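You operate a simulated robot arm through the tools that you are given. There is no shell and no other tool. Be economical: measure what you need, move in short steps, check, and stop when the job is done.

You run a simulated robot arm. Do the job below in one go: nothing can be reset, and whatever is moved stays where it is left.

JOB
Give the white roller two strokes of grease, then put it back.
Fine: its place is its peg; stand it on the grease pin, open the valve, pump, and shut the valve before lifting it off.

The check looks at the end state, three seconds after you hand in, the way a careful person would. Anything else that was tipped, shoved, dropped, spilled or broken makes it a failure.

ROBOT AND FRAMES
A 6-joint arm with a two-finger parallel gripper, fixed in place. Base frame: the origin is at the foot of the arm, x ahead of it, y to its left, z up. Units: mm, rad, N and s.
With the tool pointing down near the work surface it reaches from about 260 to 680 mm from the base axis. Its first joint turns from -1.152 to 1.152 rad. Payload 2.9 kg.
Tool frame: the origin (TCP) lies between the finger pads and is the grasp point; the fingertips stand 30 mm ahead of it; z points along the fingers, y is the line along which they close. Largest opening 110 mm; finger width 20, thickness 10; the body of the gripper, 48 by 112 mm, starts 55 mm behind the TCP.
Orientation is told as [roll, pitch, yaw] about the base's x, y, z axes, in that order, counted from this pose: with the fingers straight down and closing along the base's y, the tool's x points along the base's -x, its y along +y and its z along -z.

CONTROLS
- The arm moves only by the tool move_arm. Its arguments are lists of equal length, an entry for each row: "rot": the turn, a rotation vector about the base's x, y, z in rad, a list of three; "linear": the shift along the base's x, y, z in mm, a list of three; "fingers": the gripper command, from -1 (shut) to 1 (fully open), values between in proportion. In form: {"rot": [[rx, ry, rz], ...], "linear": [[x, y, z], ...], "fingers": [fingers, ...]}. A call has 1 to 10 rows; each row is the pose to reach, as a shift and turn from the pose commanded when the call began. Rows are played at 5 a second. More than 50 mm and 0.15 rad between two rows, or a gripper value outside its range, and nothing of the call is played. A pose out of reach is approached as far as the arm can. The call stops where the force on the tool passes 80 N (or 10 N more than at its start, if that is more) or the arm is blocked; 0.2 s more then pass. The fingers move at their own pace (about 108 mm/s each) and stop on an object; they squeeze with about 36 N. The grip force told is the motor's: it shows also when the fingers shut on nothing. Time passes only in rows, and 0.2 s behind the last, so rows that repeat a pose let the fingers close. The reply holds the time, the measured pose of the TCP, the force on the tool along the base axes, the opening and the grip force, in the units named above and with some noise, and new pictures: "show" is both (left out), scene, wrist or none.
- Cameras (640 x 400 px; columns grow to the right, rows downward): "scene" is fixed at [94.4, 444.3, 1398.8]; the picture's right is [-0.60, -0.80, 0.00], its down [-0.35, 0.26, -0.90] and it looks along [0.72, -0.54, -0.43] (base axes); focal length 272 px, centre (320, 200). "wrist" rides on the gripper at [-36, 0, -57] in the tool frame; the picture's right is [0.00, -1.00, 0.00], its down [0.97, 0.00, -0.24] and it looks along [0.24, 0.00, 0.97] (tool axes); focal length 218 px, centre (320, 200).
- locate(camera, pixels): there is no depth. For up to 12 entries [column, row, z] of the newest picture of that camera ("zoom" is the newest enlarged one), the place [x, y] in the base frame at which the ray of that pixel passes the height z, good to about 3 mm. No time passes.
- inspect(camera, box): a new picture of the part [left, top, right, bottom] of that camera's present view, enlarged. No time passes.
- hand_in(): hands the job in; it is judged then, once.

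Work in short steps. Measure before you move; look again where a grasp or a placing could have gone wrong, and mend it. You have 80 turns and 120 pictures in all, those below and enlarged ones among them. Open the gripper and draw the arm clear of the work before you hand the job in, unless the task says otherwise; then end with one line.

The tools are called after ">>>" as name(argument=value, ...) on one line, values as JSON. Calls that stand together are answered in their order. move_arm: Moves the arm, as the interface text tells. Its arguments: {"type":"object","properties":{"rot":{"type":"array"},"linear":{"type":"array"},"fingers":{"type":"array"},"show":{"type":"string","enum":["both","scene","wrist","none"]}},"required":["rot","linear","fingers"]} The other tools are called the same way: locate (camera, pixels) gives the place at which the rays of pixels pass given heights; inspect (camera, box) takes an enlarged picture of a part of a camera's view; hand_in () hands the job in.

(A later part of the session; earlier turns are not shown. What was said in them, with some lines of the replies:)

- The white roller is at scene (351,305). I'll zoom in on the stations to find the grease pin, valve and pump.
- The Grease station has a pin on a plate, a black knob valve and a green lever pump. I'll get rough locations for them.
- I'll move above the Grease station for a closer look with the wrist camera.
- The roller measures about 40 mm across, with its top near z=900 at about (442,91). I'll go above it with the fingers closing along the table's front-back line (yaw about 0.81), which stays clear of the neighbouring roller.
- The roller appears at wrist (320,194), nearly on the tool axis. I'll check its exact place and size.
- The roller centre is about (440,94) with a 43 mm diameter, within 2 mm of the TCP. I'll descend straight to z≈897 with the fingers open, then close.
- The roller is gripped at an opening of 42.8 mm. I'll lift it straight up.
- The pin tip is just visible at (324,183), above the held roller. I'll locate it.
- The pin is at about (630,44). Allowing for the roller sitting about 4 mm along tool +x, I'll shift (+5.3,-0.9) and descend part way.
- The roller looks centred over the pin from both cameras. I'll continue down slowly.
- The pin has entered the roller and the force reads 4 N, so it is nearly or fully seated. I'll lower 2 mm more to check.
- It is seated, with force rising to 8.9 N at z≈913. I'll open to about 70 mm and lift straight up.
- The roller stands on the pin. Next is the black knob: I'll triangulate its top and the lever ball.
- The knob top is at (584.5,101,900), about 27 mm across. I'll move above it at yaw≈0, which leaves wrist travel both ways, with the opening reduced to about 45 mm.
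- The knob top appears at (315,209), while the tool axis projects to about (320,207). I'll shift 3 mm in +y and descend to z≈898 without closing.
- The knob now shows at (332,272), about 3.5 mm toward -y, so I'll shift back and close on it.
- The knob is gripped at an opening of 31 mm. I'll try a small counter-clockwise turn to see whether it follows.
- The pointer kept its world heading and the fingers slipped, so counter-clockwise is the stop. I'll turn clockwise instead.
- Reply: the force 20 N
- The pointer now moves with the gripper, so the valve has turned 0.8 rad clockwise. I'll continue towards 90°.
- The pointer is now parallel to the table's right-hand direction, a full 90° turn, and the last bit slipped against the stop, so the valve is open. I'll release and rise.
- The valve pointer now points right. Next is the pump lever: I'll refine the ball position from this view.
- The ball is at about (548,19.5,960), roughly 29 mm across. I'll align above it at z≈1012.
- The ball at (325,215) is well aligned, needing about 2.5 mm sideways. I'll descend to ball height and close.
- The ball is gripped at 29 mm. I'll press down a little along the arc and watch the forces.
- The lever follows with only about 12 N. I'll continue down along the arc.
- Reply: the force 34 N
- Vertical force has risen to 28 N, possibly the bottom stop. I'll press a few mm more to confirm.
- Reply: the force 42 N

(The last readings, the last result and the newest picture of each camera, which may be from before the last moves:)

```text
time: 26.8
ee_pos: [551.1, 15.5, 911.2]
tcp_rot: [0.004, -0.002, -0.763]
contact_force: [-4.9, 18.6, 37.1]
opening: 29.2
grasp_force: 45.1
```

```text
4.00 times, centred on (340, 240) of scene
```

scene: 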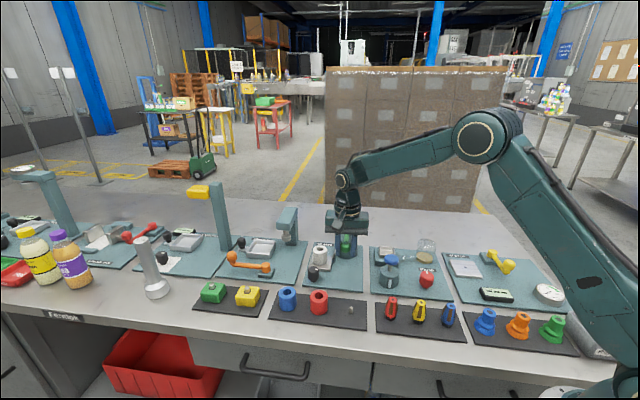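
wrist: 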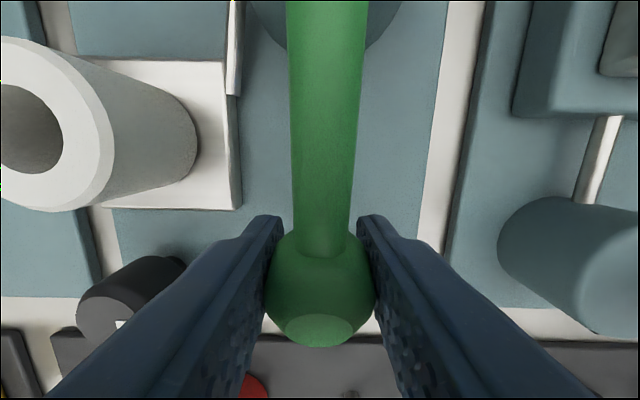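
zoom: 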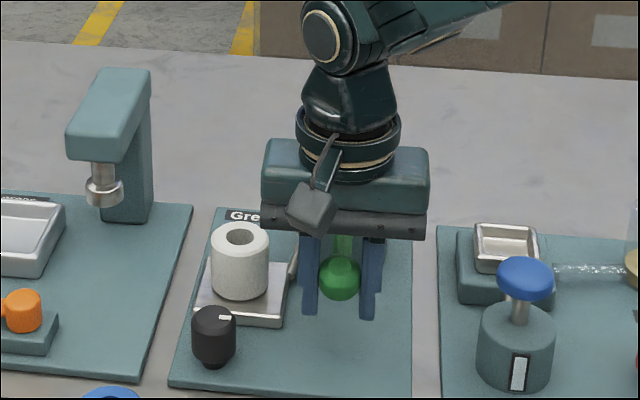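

The ball did not move further, so the bottom stop is reached at z≈915. I'll raise back along the same arc to the starting height.

>>> move_arm(rot=[[0, 0, 0], [0, 0, 0], [0, 0, 0], [0, 0, 0], [0, 0, 0], [0, 0, 0], [0, 0, 0]], linear=[[-1, 1, 5], [-2, 2, 11], [-3, 3, 20], [-3.3, 3.2, 30], [-3.6, 3.5, 38], [-3.2, 3.1, 46], [-3, 3, 53]], fingers=[-1, -1, -1, -1, -1, -1, -1], show="wrist")

>>> inspect(camera="scene", box=[290, 190, 390, 290])

```text
time: 28.4
ee_pos: [546.7, 18.1, 956.3]
tcp_rot: [-0.003, 0.003, -0.76]
contact_force: [20.7, 21.1, -31.6]
opening: 29.3
grasp_force: 44.9
```

wrist: 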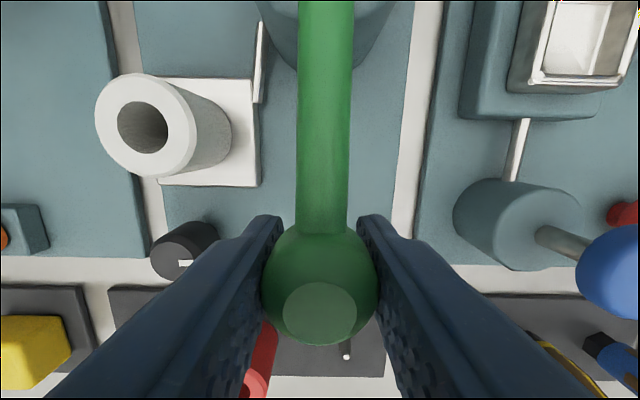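

```text
4.00 times, centred on (340, 240) of scene
```

zoom: 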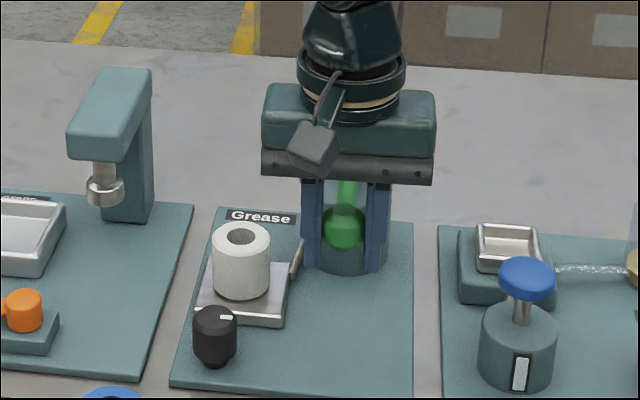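

The ball is back at its starting height and -32 N shows the top stop, so that is one full stroke. Now the second downstroke.

>>> move_arm(rot=[[0, 0, 0], [0, 0, 0], [0, 0, 0], [0, 0, 0], [0, 0, 0], [0, 0, 0], [0, 0, 0], [0, 0, 0]], linear=[[-0.5, 0.5, -8], [-0.7, 0.7, -16], [-0.4, 0.4, -24], [0, 0, -30], [0.6, -0.6, -37], [1.4, -1.4, -44], [2.4, -2.4, -50], [3, -3, -54]], fingers=[-1, -1, -1, -1, -1, -1, -1, -1], show="wrist")

>>> inspect(camera="scene", box=[290, 190, 390, 290])

```text
time: 30.2
ee_pos: [549.4, 15.0, 908.5]
tcp_rot: [0.004, -0.003, -0.764]
contact_force: [3.2, 19.3, 29.3]
opening: 29.0
grasp_force: 44.9
```

wrist: 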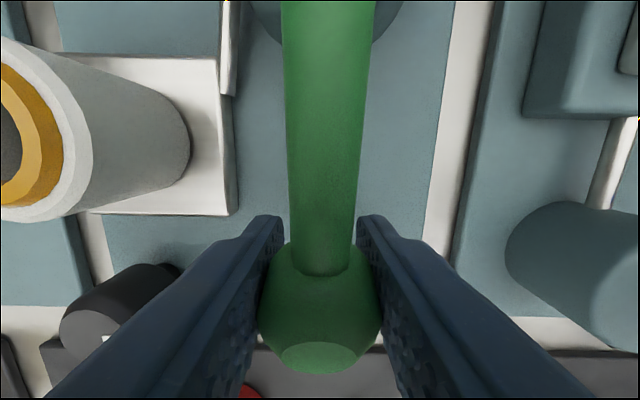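

```text
4.00 times, centred on (340, 240) of scene
```

zoom: 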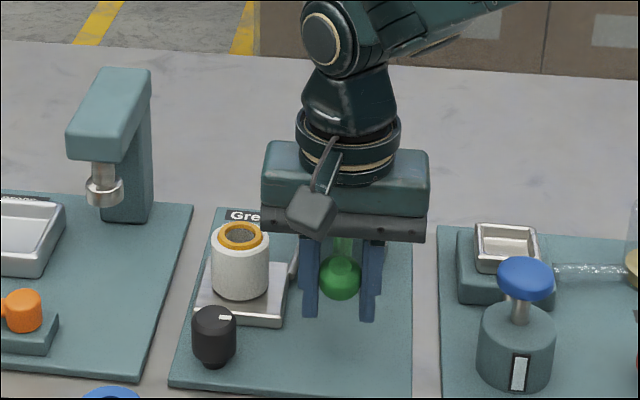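

A grease ring has appeared on the roller after the second downstroke. I'll bring the lever back to the top.

>>> move_arm(rot=[[0, 0, 0], [0, 0, 0], [0, 0, 0], [0, 0, 0], [0, 0, 0], [0, 0, 0], [0, 0, 0]], linear=[[-1, 1, 5], [-2, 2, 11], [-3, 3, 20], [-3.3, 3.2, 30], [-3.6, 3.5, 38], [-3.2, 3.1, 46], [-3, 3, 54]], fingers=[-1, -1, -1, -1, -1, -1, -1], show="wrist")

>>> inspect(camera="scene", box=[290, 190, 390, 290])

```text
time: 31.8
ee_pos: [547.7, 18.4, 953.2]
tcp_rot: [-0.001, 0.002, -0.762]
contact_force: [25.9, 17.5, -34.9]
opening: 29.1
grasp_force: 45.1
```

wrist: 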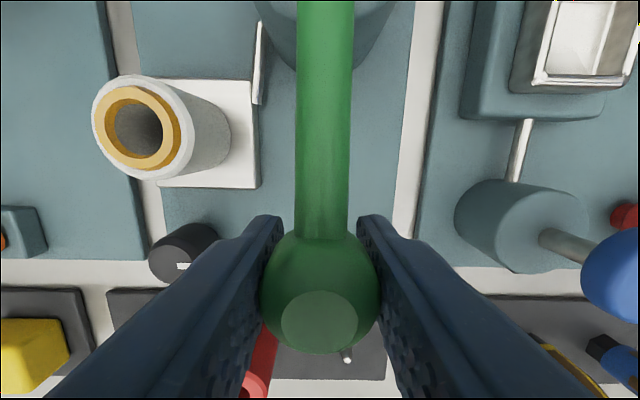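

```text
4.00 times, centred on (340, 240) of scene
```

zoom: 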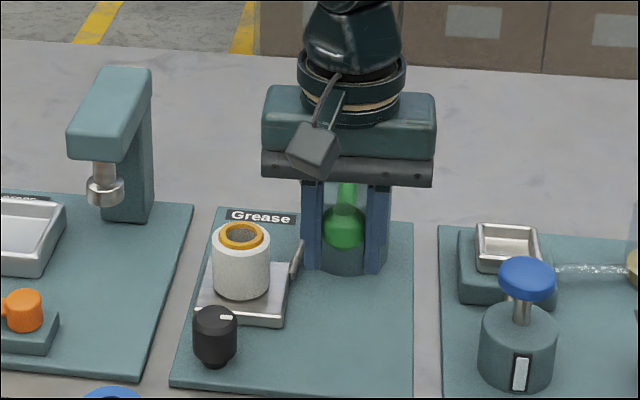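

Two full strokes are done, the ring of grease is complete, and the lever is at the top. I'll release, rise, and move back above the knob, turning to yaw ≈ -1.36 for the closing turn.

>>> move_arm(rot=[[0, 0, 0], [0, 0, 0], [0, 0, 0], [0, 0, 0], [0, 0, -0.12], [0, 0, -0.24], [0, 0, -0.36], [0, 0, -0.48], [0, 0, -0.6], [0, 0, -0.6]], linear=[[0, 0, -3], [0, 0, -3], [0, 0, 30], [0, 0, 65], [5, 15, 85], [12, 30, 85], [19, 45, 85], [27, 60, 85], [36, 79, 60], [36, 79, 30]], fingers=[0, 0, 0, 0, 0, 0, -0.18, -0.18, -0.18, -0.18])

```text
time: 34.0
ee_pos: [582.8, 95.3, 990.7]
tcp_rot: [0.001, -0.001, -1.367]
contact_force: [-0.6, -0.4, -0.2]
opening: 45.1
grasp_force: 0.0
```

scene: 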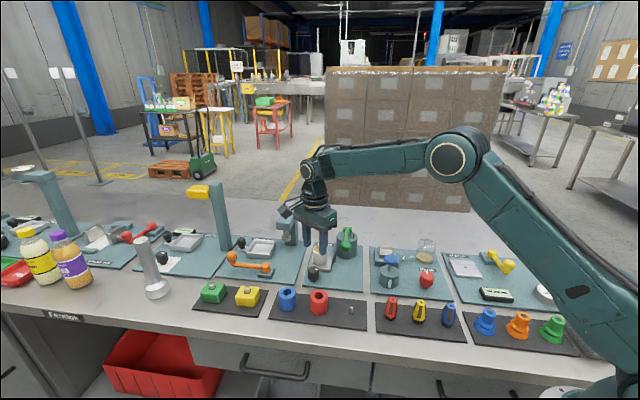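
wrist: 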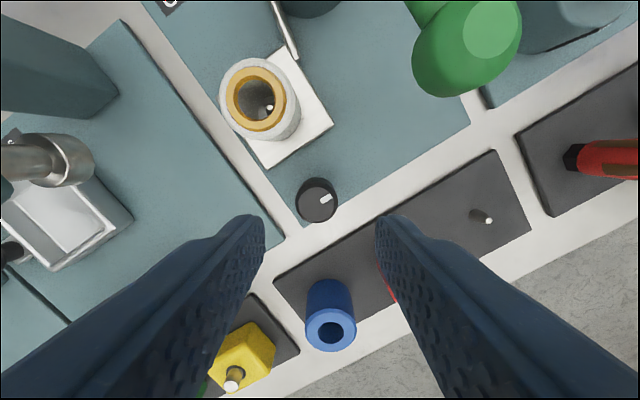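

The knob at (316,201) is nearly on axis. I'll turn back to yaw≈-0.85, keeping the camera away from the lever ball, and then descend.

>>> move_arm(rot=[[0, 0, 0.13], [0, 0, 0.26], [0, 0, 0.39], [0, 0, 0.517], [0, 0, 0.517], [0, 0, 0.517]], linear=[[2.3, 3, 0], [2.3, 3, 0], [2.3, 3, 0], [2.3, 3, -20], [2.3, 3, -50], [2.3, 3, -50]], fingers=[-0.18, -0.18, -0.18, -0.18, -0.18, -0.18], show="wrist")

```text
time: 35.4
ee_pos: [587.0, 97.3, 939.1]
tcp_rot: [0.001, 0.0, -0.847]
contact_force: [-0.9, 0.9, -0.6]
opening: 45.3
grasp_force: 0.0
```

wrist: 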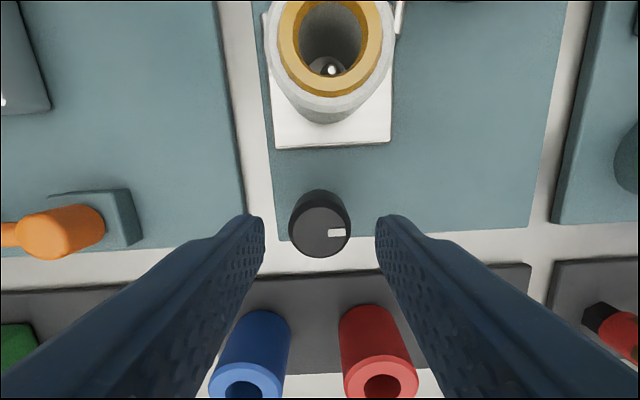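

The knob is at (320,230) against an expected row of 225, so I'll shift about 2.5 mm, descend and grip.

>>> move_arm(rot=[[0, 0, 0], [0, 0, 0], [0, 0, 0], [0, 0, 0], [0, 0, 0], [0, 0, 0]], linear=[[-1.6, 1.9, -20], [-1.6, 1.9, -41], [-1.6, 1.9, -41], [-1.6, 1.9, -41], [-1.6, 1.9, -41], [-1.6, 1.9, -41]], fingers=[-0.18, -0.18, -0.18, -1, -1, -1], show="wrist")

```text
time: 36.8
ee_pos: [584.9, 101.6, 897.7]
tcp_rot: [0.0, 0.002, -0.846]
contact_force: [3.6, 1.8, -2.2]
opening: 31.5
grasp_force: 44.5
```

wrist: 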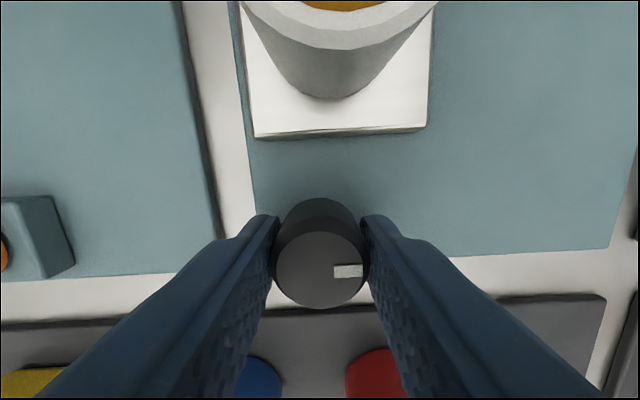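

The knob is gripped with little side force. I'll turn it counter-clockwise by about 1.75 rad, slightly past 90°, so that it reaches the closed stop.

>>> move_arm(rot=[[0, 0, 0.12], [0, 0, 0.24], [0, 0, 0.36], [0, 0, 0.48], [0, 0, 0.6], [0, 0, 0.72], [0, 0, 0.84], [0, 0, 0.96]], linear=[[0, 0, 0], [0, 0, 0], [0, 0, 0], [0, 0, 0], [0, 0, 0], [0, 0, 0], [0, 0, 0], [0, 0, 0]], fingers=[-1, -1, -1, -1, -1, -1, -1, -1], show="none")

>>> move_arm(rot=[[0, 0, 0.12], [0, 0, 0.24], [0, 0, 0.36], [0, 0, 0.48], [0, 0, 0.6], [0, 0, 0.7], [0, 0, 0.79]], linear=[[0, 0, 0], [0, 0, 0], [0, 0, 0], [0, 0, 0], [0, 0, 0], [0, 0, 0], [0, 0, 0]], fingers=[-1, -1, -1, -1, -1, -1, -1], show="wrist")

```text
time: 38.6
ee_pos: [585.1, 101.0, 897.9]
tcp_rot: [0.001, 0.002, 0.116]
contact_force: [4.3, 3.9, -16.4]
opening: 31.1
grasp_force: 44.8
```

```text
time: 40.2
ee_pos: [582.5, 100.4, 898.4]
tcp_rot: [0.001, 0.001, 0.9]
contact_force: [0.4, 2.2, -11.7]
opening: 31.4
grasp_force: 44.9
```

wrist: 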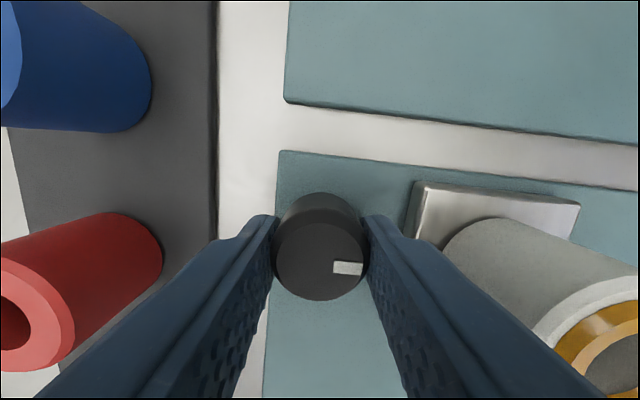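

The pointer is nearly at its original heading. I'll turn a bit further to make sure it's against the closed stop.

>>> move_arm(rot=[[0, 0, 0.1], [0, 0, 0.2], [0, 0, 0.3], [0, 0, 0.3]], linear=[[0, 0, 0], [0, 0, 0], [0, 0, 0], [0, 0, 0]], fingers=[-1, -1, -1, -1], show="wrist")

```text
time: 41.2
ee_pos: [584.4, 100.5, 900.2]
tcp_rot: [-0.001, -0.001, 1.205]
contact_force: [1.2, -1.0, -7.4]
opening: 31.4
grasp_force: 45.1
```

wrist: 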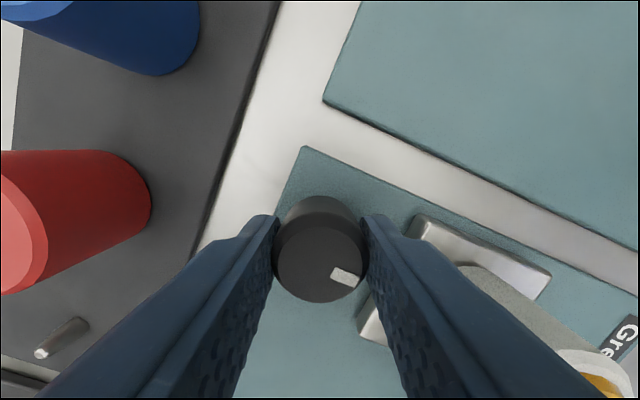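

The pointer stayed with the table, so the valve is shut. I'll release, rise, and return above the roller at yaw 0.81.

>>> move_arm(rot=[[0, 0, 0], [0, 0, 0], [0, 0, 0], [0, 0, 0], [0, 0, 0], [0, 0, -0.13], [0, 0, -0.26], [0, 0, -0.395], [0, 0, -0.395]], linear=[[0, 0, 0], [0, 0, 0], [0, 0, 35], [0, 0, 80], [0, 0, 115], [15, -17, 115], [30, -35, 115], [49, -54, 115], [49, -54, 115]], fingers=[-0.18, -0.18, -0.18, -0.18, -0.18, 0.1, 0.25, 0.25, 0.25])

>>> inspect(camera="scene", box=[290, 205, 370, 290])

```text
time: 43.2
ee_pos: [633.6, 45.6, 1013.4]
tcp_rot: [0.0, 0.0, 0.806]
contact_force: [-1.0, -0.5, -0.3]
opening: 68.8
grasp_force: 0.1
```

scene: 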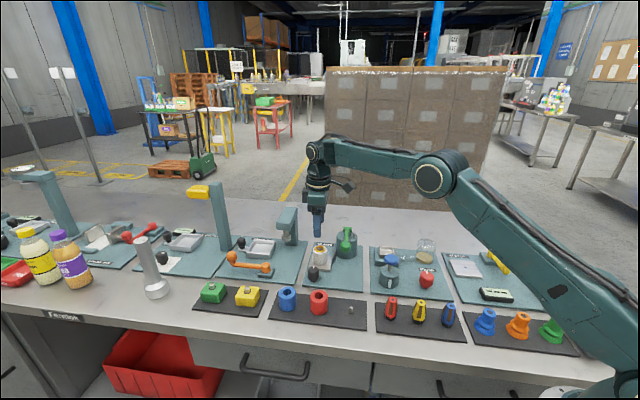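
wrist: 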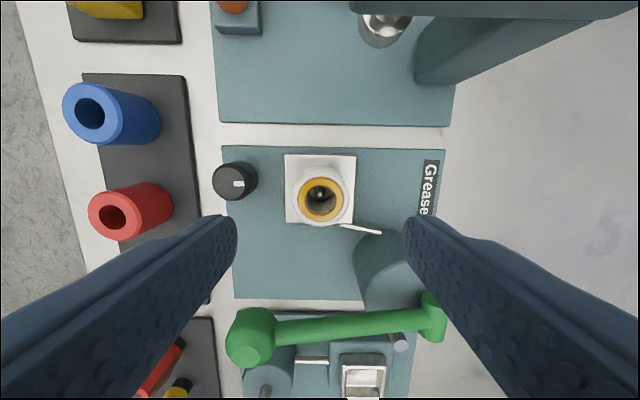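

```text
4.71 times, centred on (330, 248) of scene
```

zoom: 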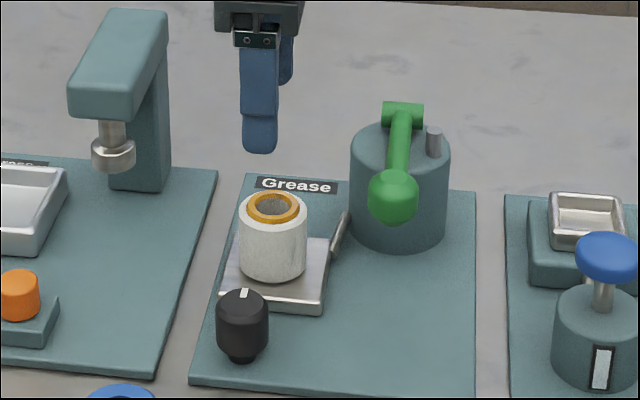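

Valve pointer and lever are back in their original positions, and the roller at (320,198) is nearly on axis. I'll shift about 2.5 mm, descend to z≈914 and grip.

>>> move_arm(rot=[[0, 0, 0], [0, 0, 0], [0, 0, 0], [0, 0, 0], [0, 0, 0], [0, 0, 0], [0, 0, 0]], linear=[[-1.7, -1.8, -35], [-1.7, -1.8, -70], [-1.7, -1.8, -99], [-1.7, -1.8, -99], [-1.7, -1.8, -99], [-1.7, -1.8, -99], [-1.7, -1.8, -99]], fingers=[0.25, 0.25, 0.25, 0.25, -1, -1, -1], show="wrist")

```text
time: 44.8
ee_pos: [631.0, 42.7, 914.2]
tcp_rot: [-0.001, -0.001, 0.807]
contact_force: [0.2, 0.2, -0.7]
opening: 42.9
grasp_force: 35.8
```

wrist: 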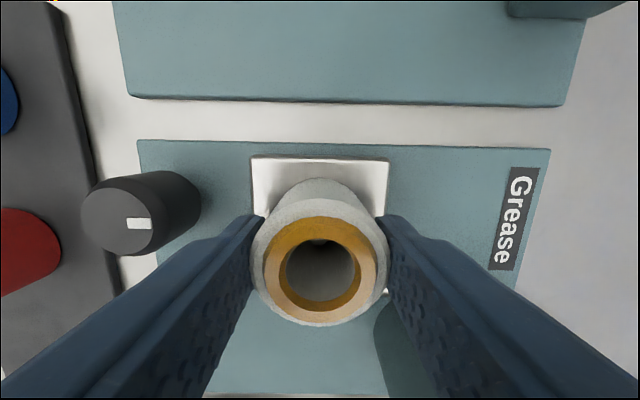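

The roller is gripped, centred in the fingers. I'll lift and carry it back above the tray peg.

>>> move_arm(rot=[[0, 0, 0], [0, 0, 0], [0, 0, 0], [0, 0, 0]], linear=[[0, 0, 35], [0, 0, 75], [0, 0, 115], [0, 0, 140]], fingers=[-1, -1, -1, -1], show="none")

>>> move_arm(rot=[[0, 0, 0], [0, 0, 0], [0, 0, 0], [0, 0, 0], [0, 0, 0], [0, 0, 0]], linear=[[-38, 10, 0], [-76, 20, 0], [-114, 30, 0], [-152, 40, 0], [-191, 50.5, 0], [-191, 50.5, 0]], fingers=[-1, -1, -1, -1, -1, -1])

>>> inspect(camera="wrist", box=[240, 140, 400, 240])

>>> inspect(camera="scene", box=[290, 230, 390, 330])

```text
time: 45.8
ee_pos: [631.9, 46.0, 1055.3]
tcp_rot: [0.001, 0.0, 0.809]
contact_force: [0.2, 0.8, -1.8]
opening: 43.1
grasp_force: 36.2
```

```text
time: 47.2
ee_pos: [437.4, 98.3, 1055.7]
tcp_rot: [-0.001, 0.001, 0.804]
contact_force: [0.2, 0.8, -0.3]
opening: 42.7
grasp_force: 35.8
```

scene: 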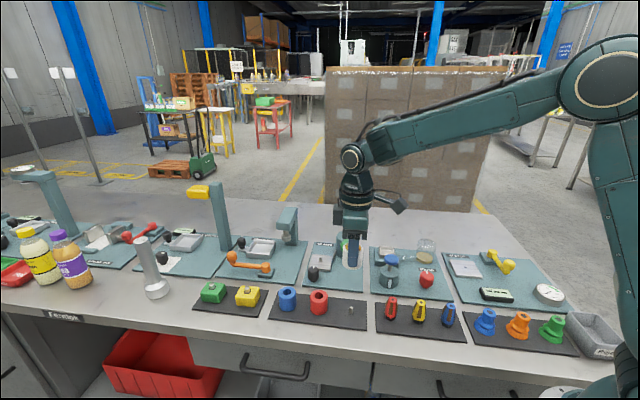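
wrist: 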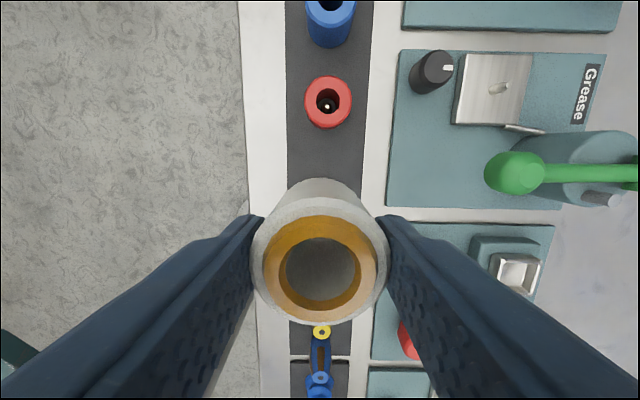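

```text
4.00 times, centred on (320, 190) of wrist
```

zoom: 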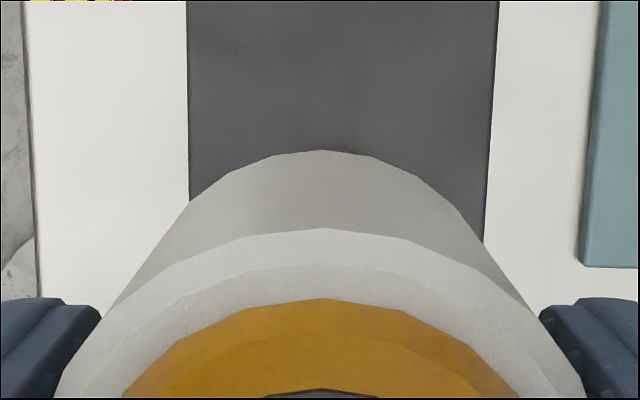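

```text
4.00 times, centred on (340, 280) of scene
```

zoom: 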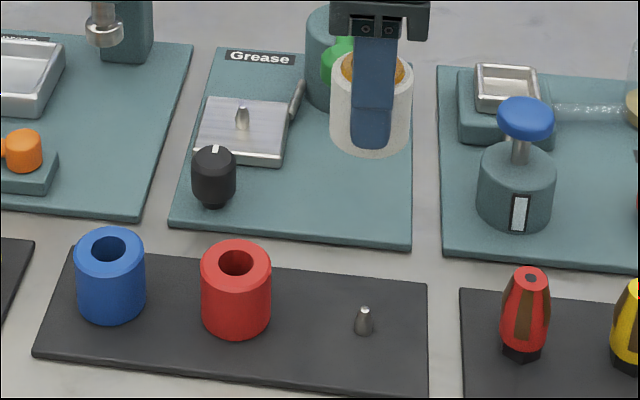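

The peg is hidden behind the held roller in the wrist view. I'll step 25 mm along tool +x so it appears, then measure it.

>>> move_arm(rot=[[0, 0, 0], [0, 0, 0], [0, 0, 0]], linear=[[-17, -18, 0], [-17, -18, -20], [-17, -18, -20]], fingers=[-1, -1, -1], show="wrist")

>>> inspect(camera="wrist", box=[240, 90, 400, 190])

>>> locate(camera="scene", pixels=[[351, 307, 880], [351, 313, 860]])

```text
time: 48.0
ee_pos: [422.9, 79.5, 1037.3]
tcp_rot: [0.001, -0.001, 0.806]
contact_force: [0.4, -0.4, -1.0]
opening: 42.5
grasp_force: 36.3
```

wrist: 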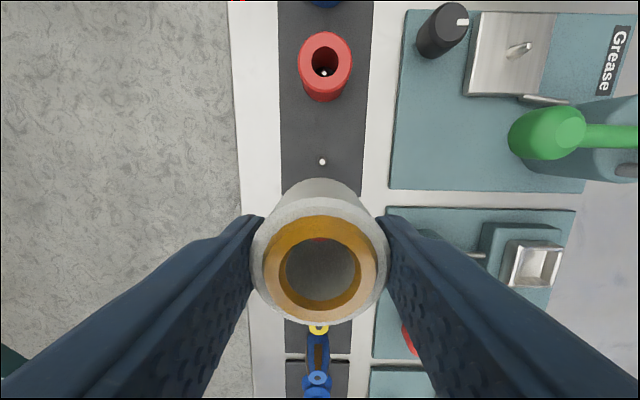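

```text
4.00 times, centred on (320, 140) of wrist
```

zoom: 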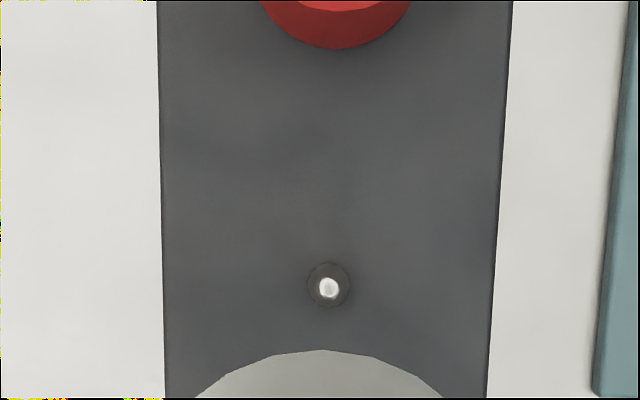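

```text
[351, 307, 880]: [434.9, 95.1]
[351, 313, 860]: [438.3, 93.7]
```

The peg is at wrist (322,161.5), about (-21,-2) mm in the tool frame. I'll shift (15.2,12.7) to centre the roller over it and descend part way to check.

>>> move_arm(rot=[[0, 0, 0], [0, 0, 0], [0, 0, 0], [0, 0, 0], [0, 0, 0]], linear=[[15.2, 12.7, 0], [15.2, 12.7, -35], [15.2, 12.7, -70], [15.2, 12.7, -95], [15.2, 12.7, -95]], fingers=[-1, -1, -1, -1, -1], show="wrist")

>>> inspect(camera="scene", box=[290, 230, 390, 330])

```text
time: 49.2
ee_pos: [440.2, 90.6, 937.9]
tcp_rot: [-0.003, 0.001, 0.808]
contact_force: [0.6, -0.4, -0.6]
opening: 42.6
grasp_force: 36.0
```

wrist: 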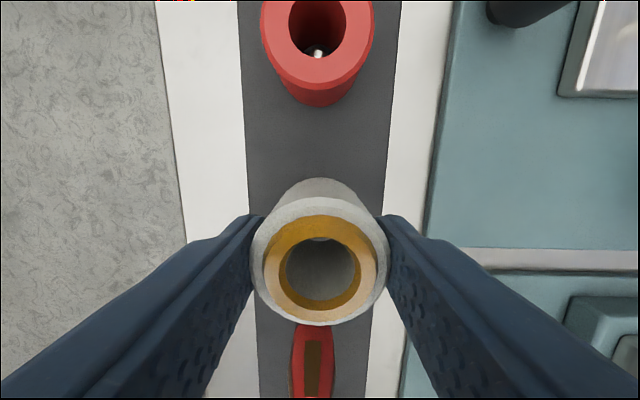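

```text
4.00 times, centred on (340, 280) of scene
```

zoom: 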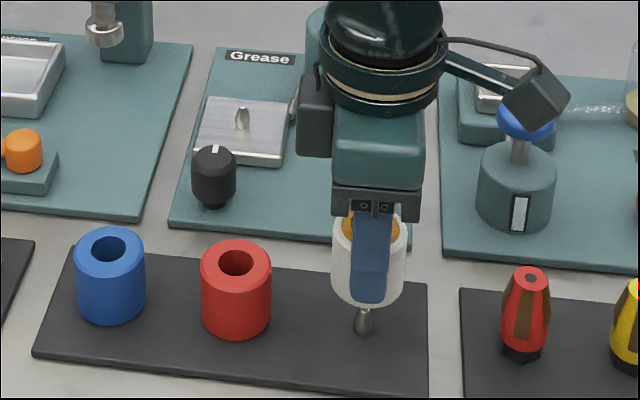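

The peg is under the hole within tolerance. I'll lower to z≈908, then onto the tray.

>>> move_arm(rot=[[0, 0, 0], [0, 0, 0], [0, 0, 0], [0, 0, 0]], linear=[[0, 0, -10], [0, 0, -20], [0, 0, -29], [0, 0, -34]], fingers=[-1, -1, -1, -1], show="none")

>>> inspect(camera="scene", box=[290, 230, 390, 330])

```text
time: 50.2
ee_pos: [439.4, 90.7, 904.6]
tcp_rot: [0.0, 0.0, 0.809]
contact_force: [0.5, -0.3, -1.2]
opening: 42.6
grasp_force: 36.1
```

```text
4.00 times, centred on (340, 280) of scene
```

zoom: 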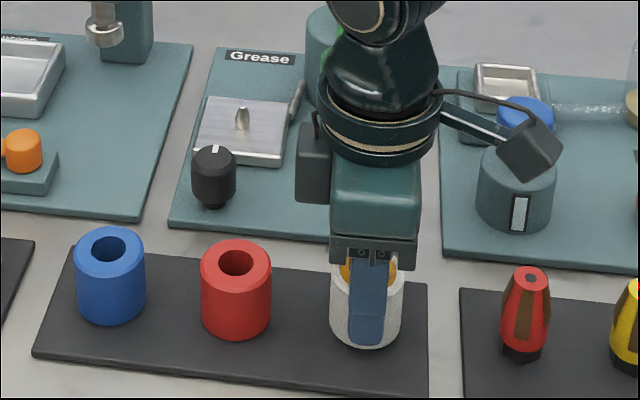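

The peg is inside the roller and there is no contact force yet. I'll lower in small steps to contact.

>>> move_arm(rot=[[0, 0, 0], [0, 0, 0], [0, 0, 0]], linear=[[0, 0, -2], [0, 0, -4], [0, 0, -4]], fingers=[-1, -1, -1], show="none")

```text
time: 51.0
ee_pos: [439.6, 89.7, 901.0]
tcp_rot: [0.002, 0.001, 0.806]
contact_force: [0.0, -0.4, 0.0]
opening: 42.8
grasp_force: 36.2
```

>>> move_arm(rot=[[0, 0, 0], [0, 0, 0], [0, 0, 0]], linear=[[0, 0, -1.5], [0, 0, -3], [0, 0, -3]], fingers=[-1, -1, -1], show="none")

```text
time: 51.8
ee_pos: [439.4, 91.4, 900.0]
tcp_rot: [-0.001, -0.003, 0.809]
contact_force: [-6.5, -1.1, 31.6]
opening: 42.7
grasp_force: 35.6
```

Contact at 31 N shows it is seated. I'll ease up 2 mm, open, and rise clear.

>>> move_arm(rot=[[0, 0, 0], [0, 0, 0], [0, 0, 0], [0, 0, 0], [0, 0, 0], [0, 0, 0], [0, 0, 0], [0, 0, 0]], linear=[[0, 0, 1.8], [0, 0, 1.8], [0, 0, 1.8], [0, 0, 20], [0, 0, 60], [0, 0, 100], [0, 0, 150], [0, 0, 150]], fingers=[-1, 0.25, 0.25, 0.25, 0.25, 0.25, 0.25, 0.25])

>>> inspect(camera="scene", box=[290, 215, 390, 330])

>>> inspect(camera="wrist", box=[240, 60, 400, 240])

```text
time: 53.6
ee_pos: [437.6, 87.5, 1052.6]
tcp_rot: [-0.002, 0.001, 0.808]
contact_force: [-0.1, 0.6, -0.3]
opening: 68.8
grasp_force: 0.0
```

scene: 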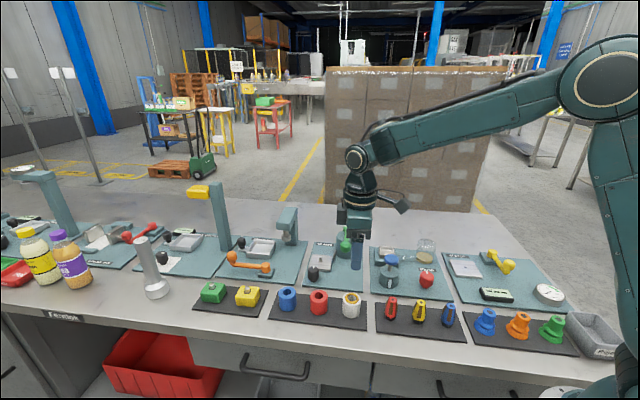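
wrist: 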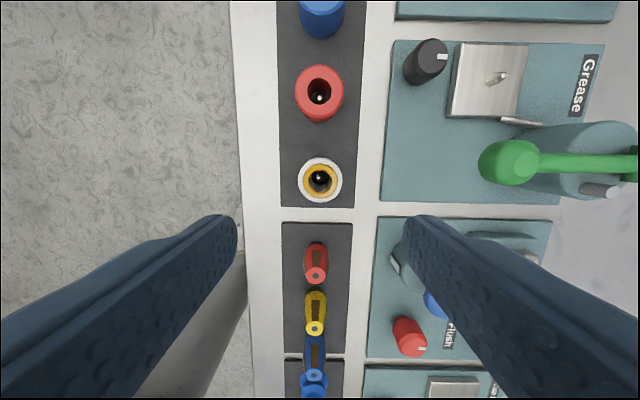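

```text
3.48 times, centred on (340, 272) of scene
```

zoom: 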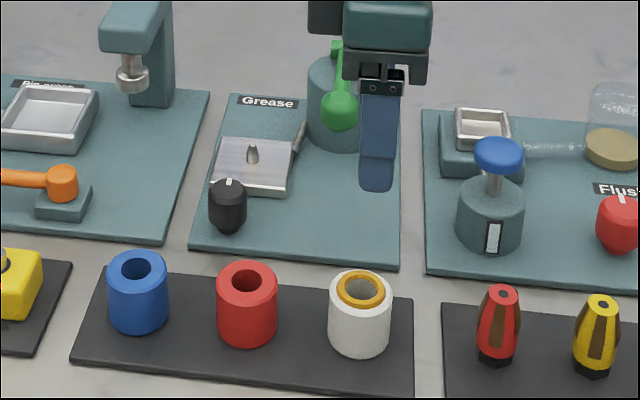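

```text
2.22 times, centred on (320, 150) of wrist
```

zoom: 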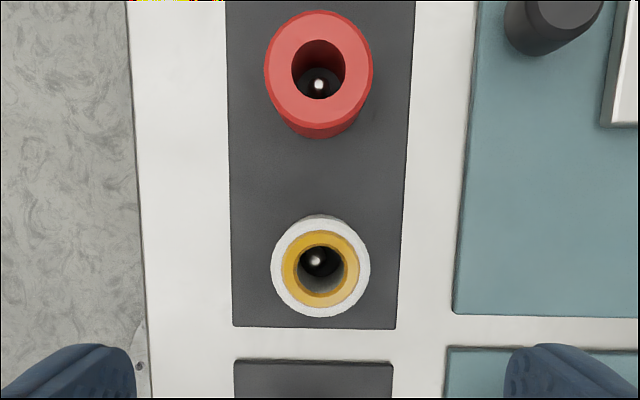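

The roller stands upright on its peg with a full grease ring, the valve is shut, and the lever is up. I'll raise the arm clear with the gripper open.

>>> move_arm(rot=[[0, 0, 0], [0, 0, 0], [0, 0, 0], [0, 0, 0]], linear=[[0, 0, 45], [0, 0, 90], [0, 0, 135], [0, 0, 170]], fingers=[1, 1, 1, 1], show="scene")

>>> hand_in()

```text
time: 54.6
ee_pos: [437.2, 89.0, 1221.1]
tcp_rot: [0.0, 0.0, 0.807]
contact_force: [0.7, 0.3, 0.7]
opening: 110.2
grasp_force: 0.2
```

scene: 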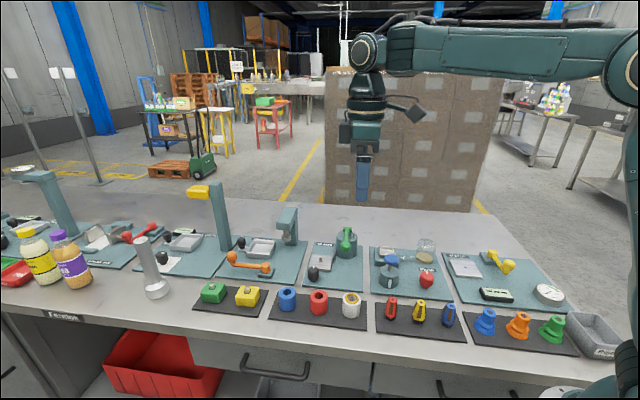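

```text
The job is handed in.
```

The white roller got two full pump strokes (the grease ring only showed after the second), the valve was shut before I lifted it off, and it is back upright on its peg with the arm clear.
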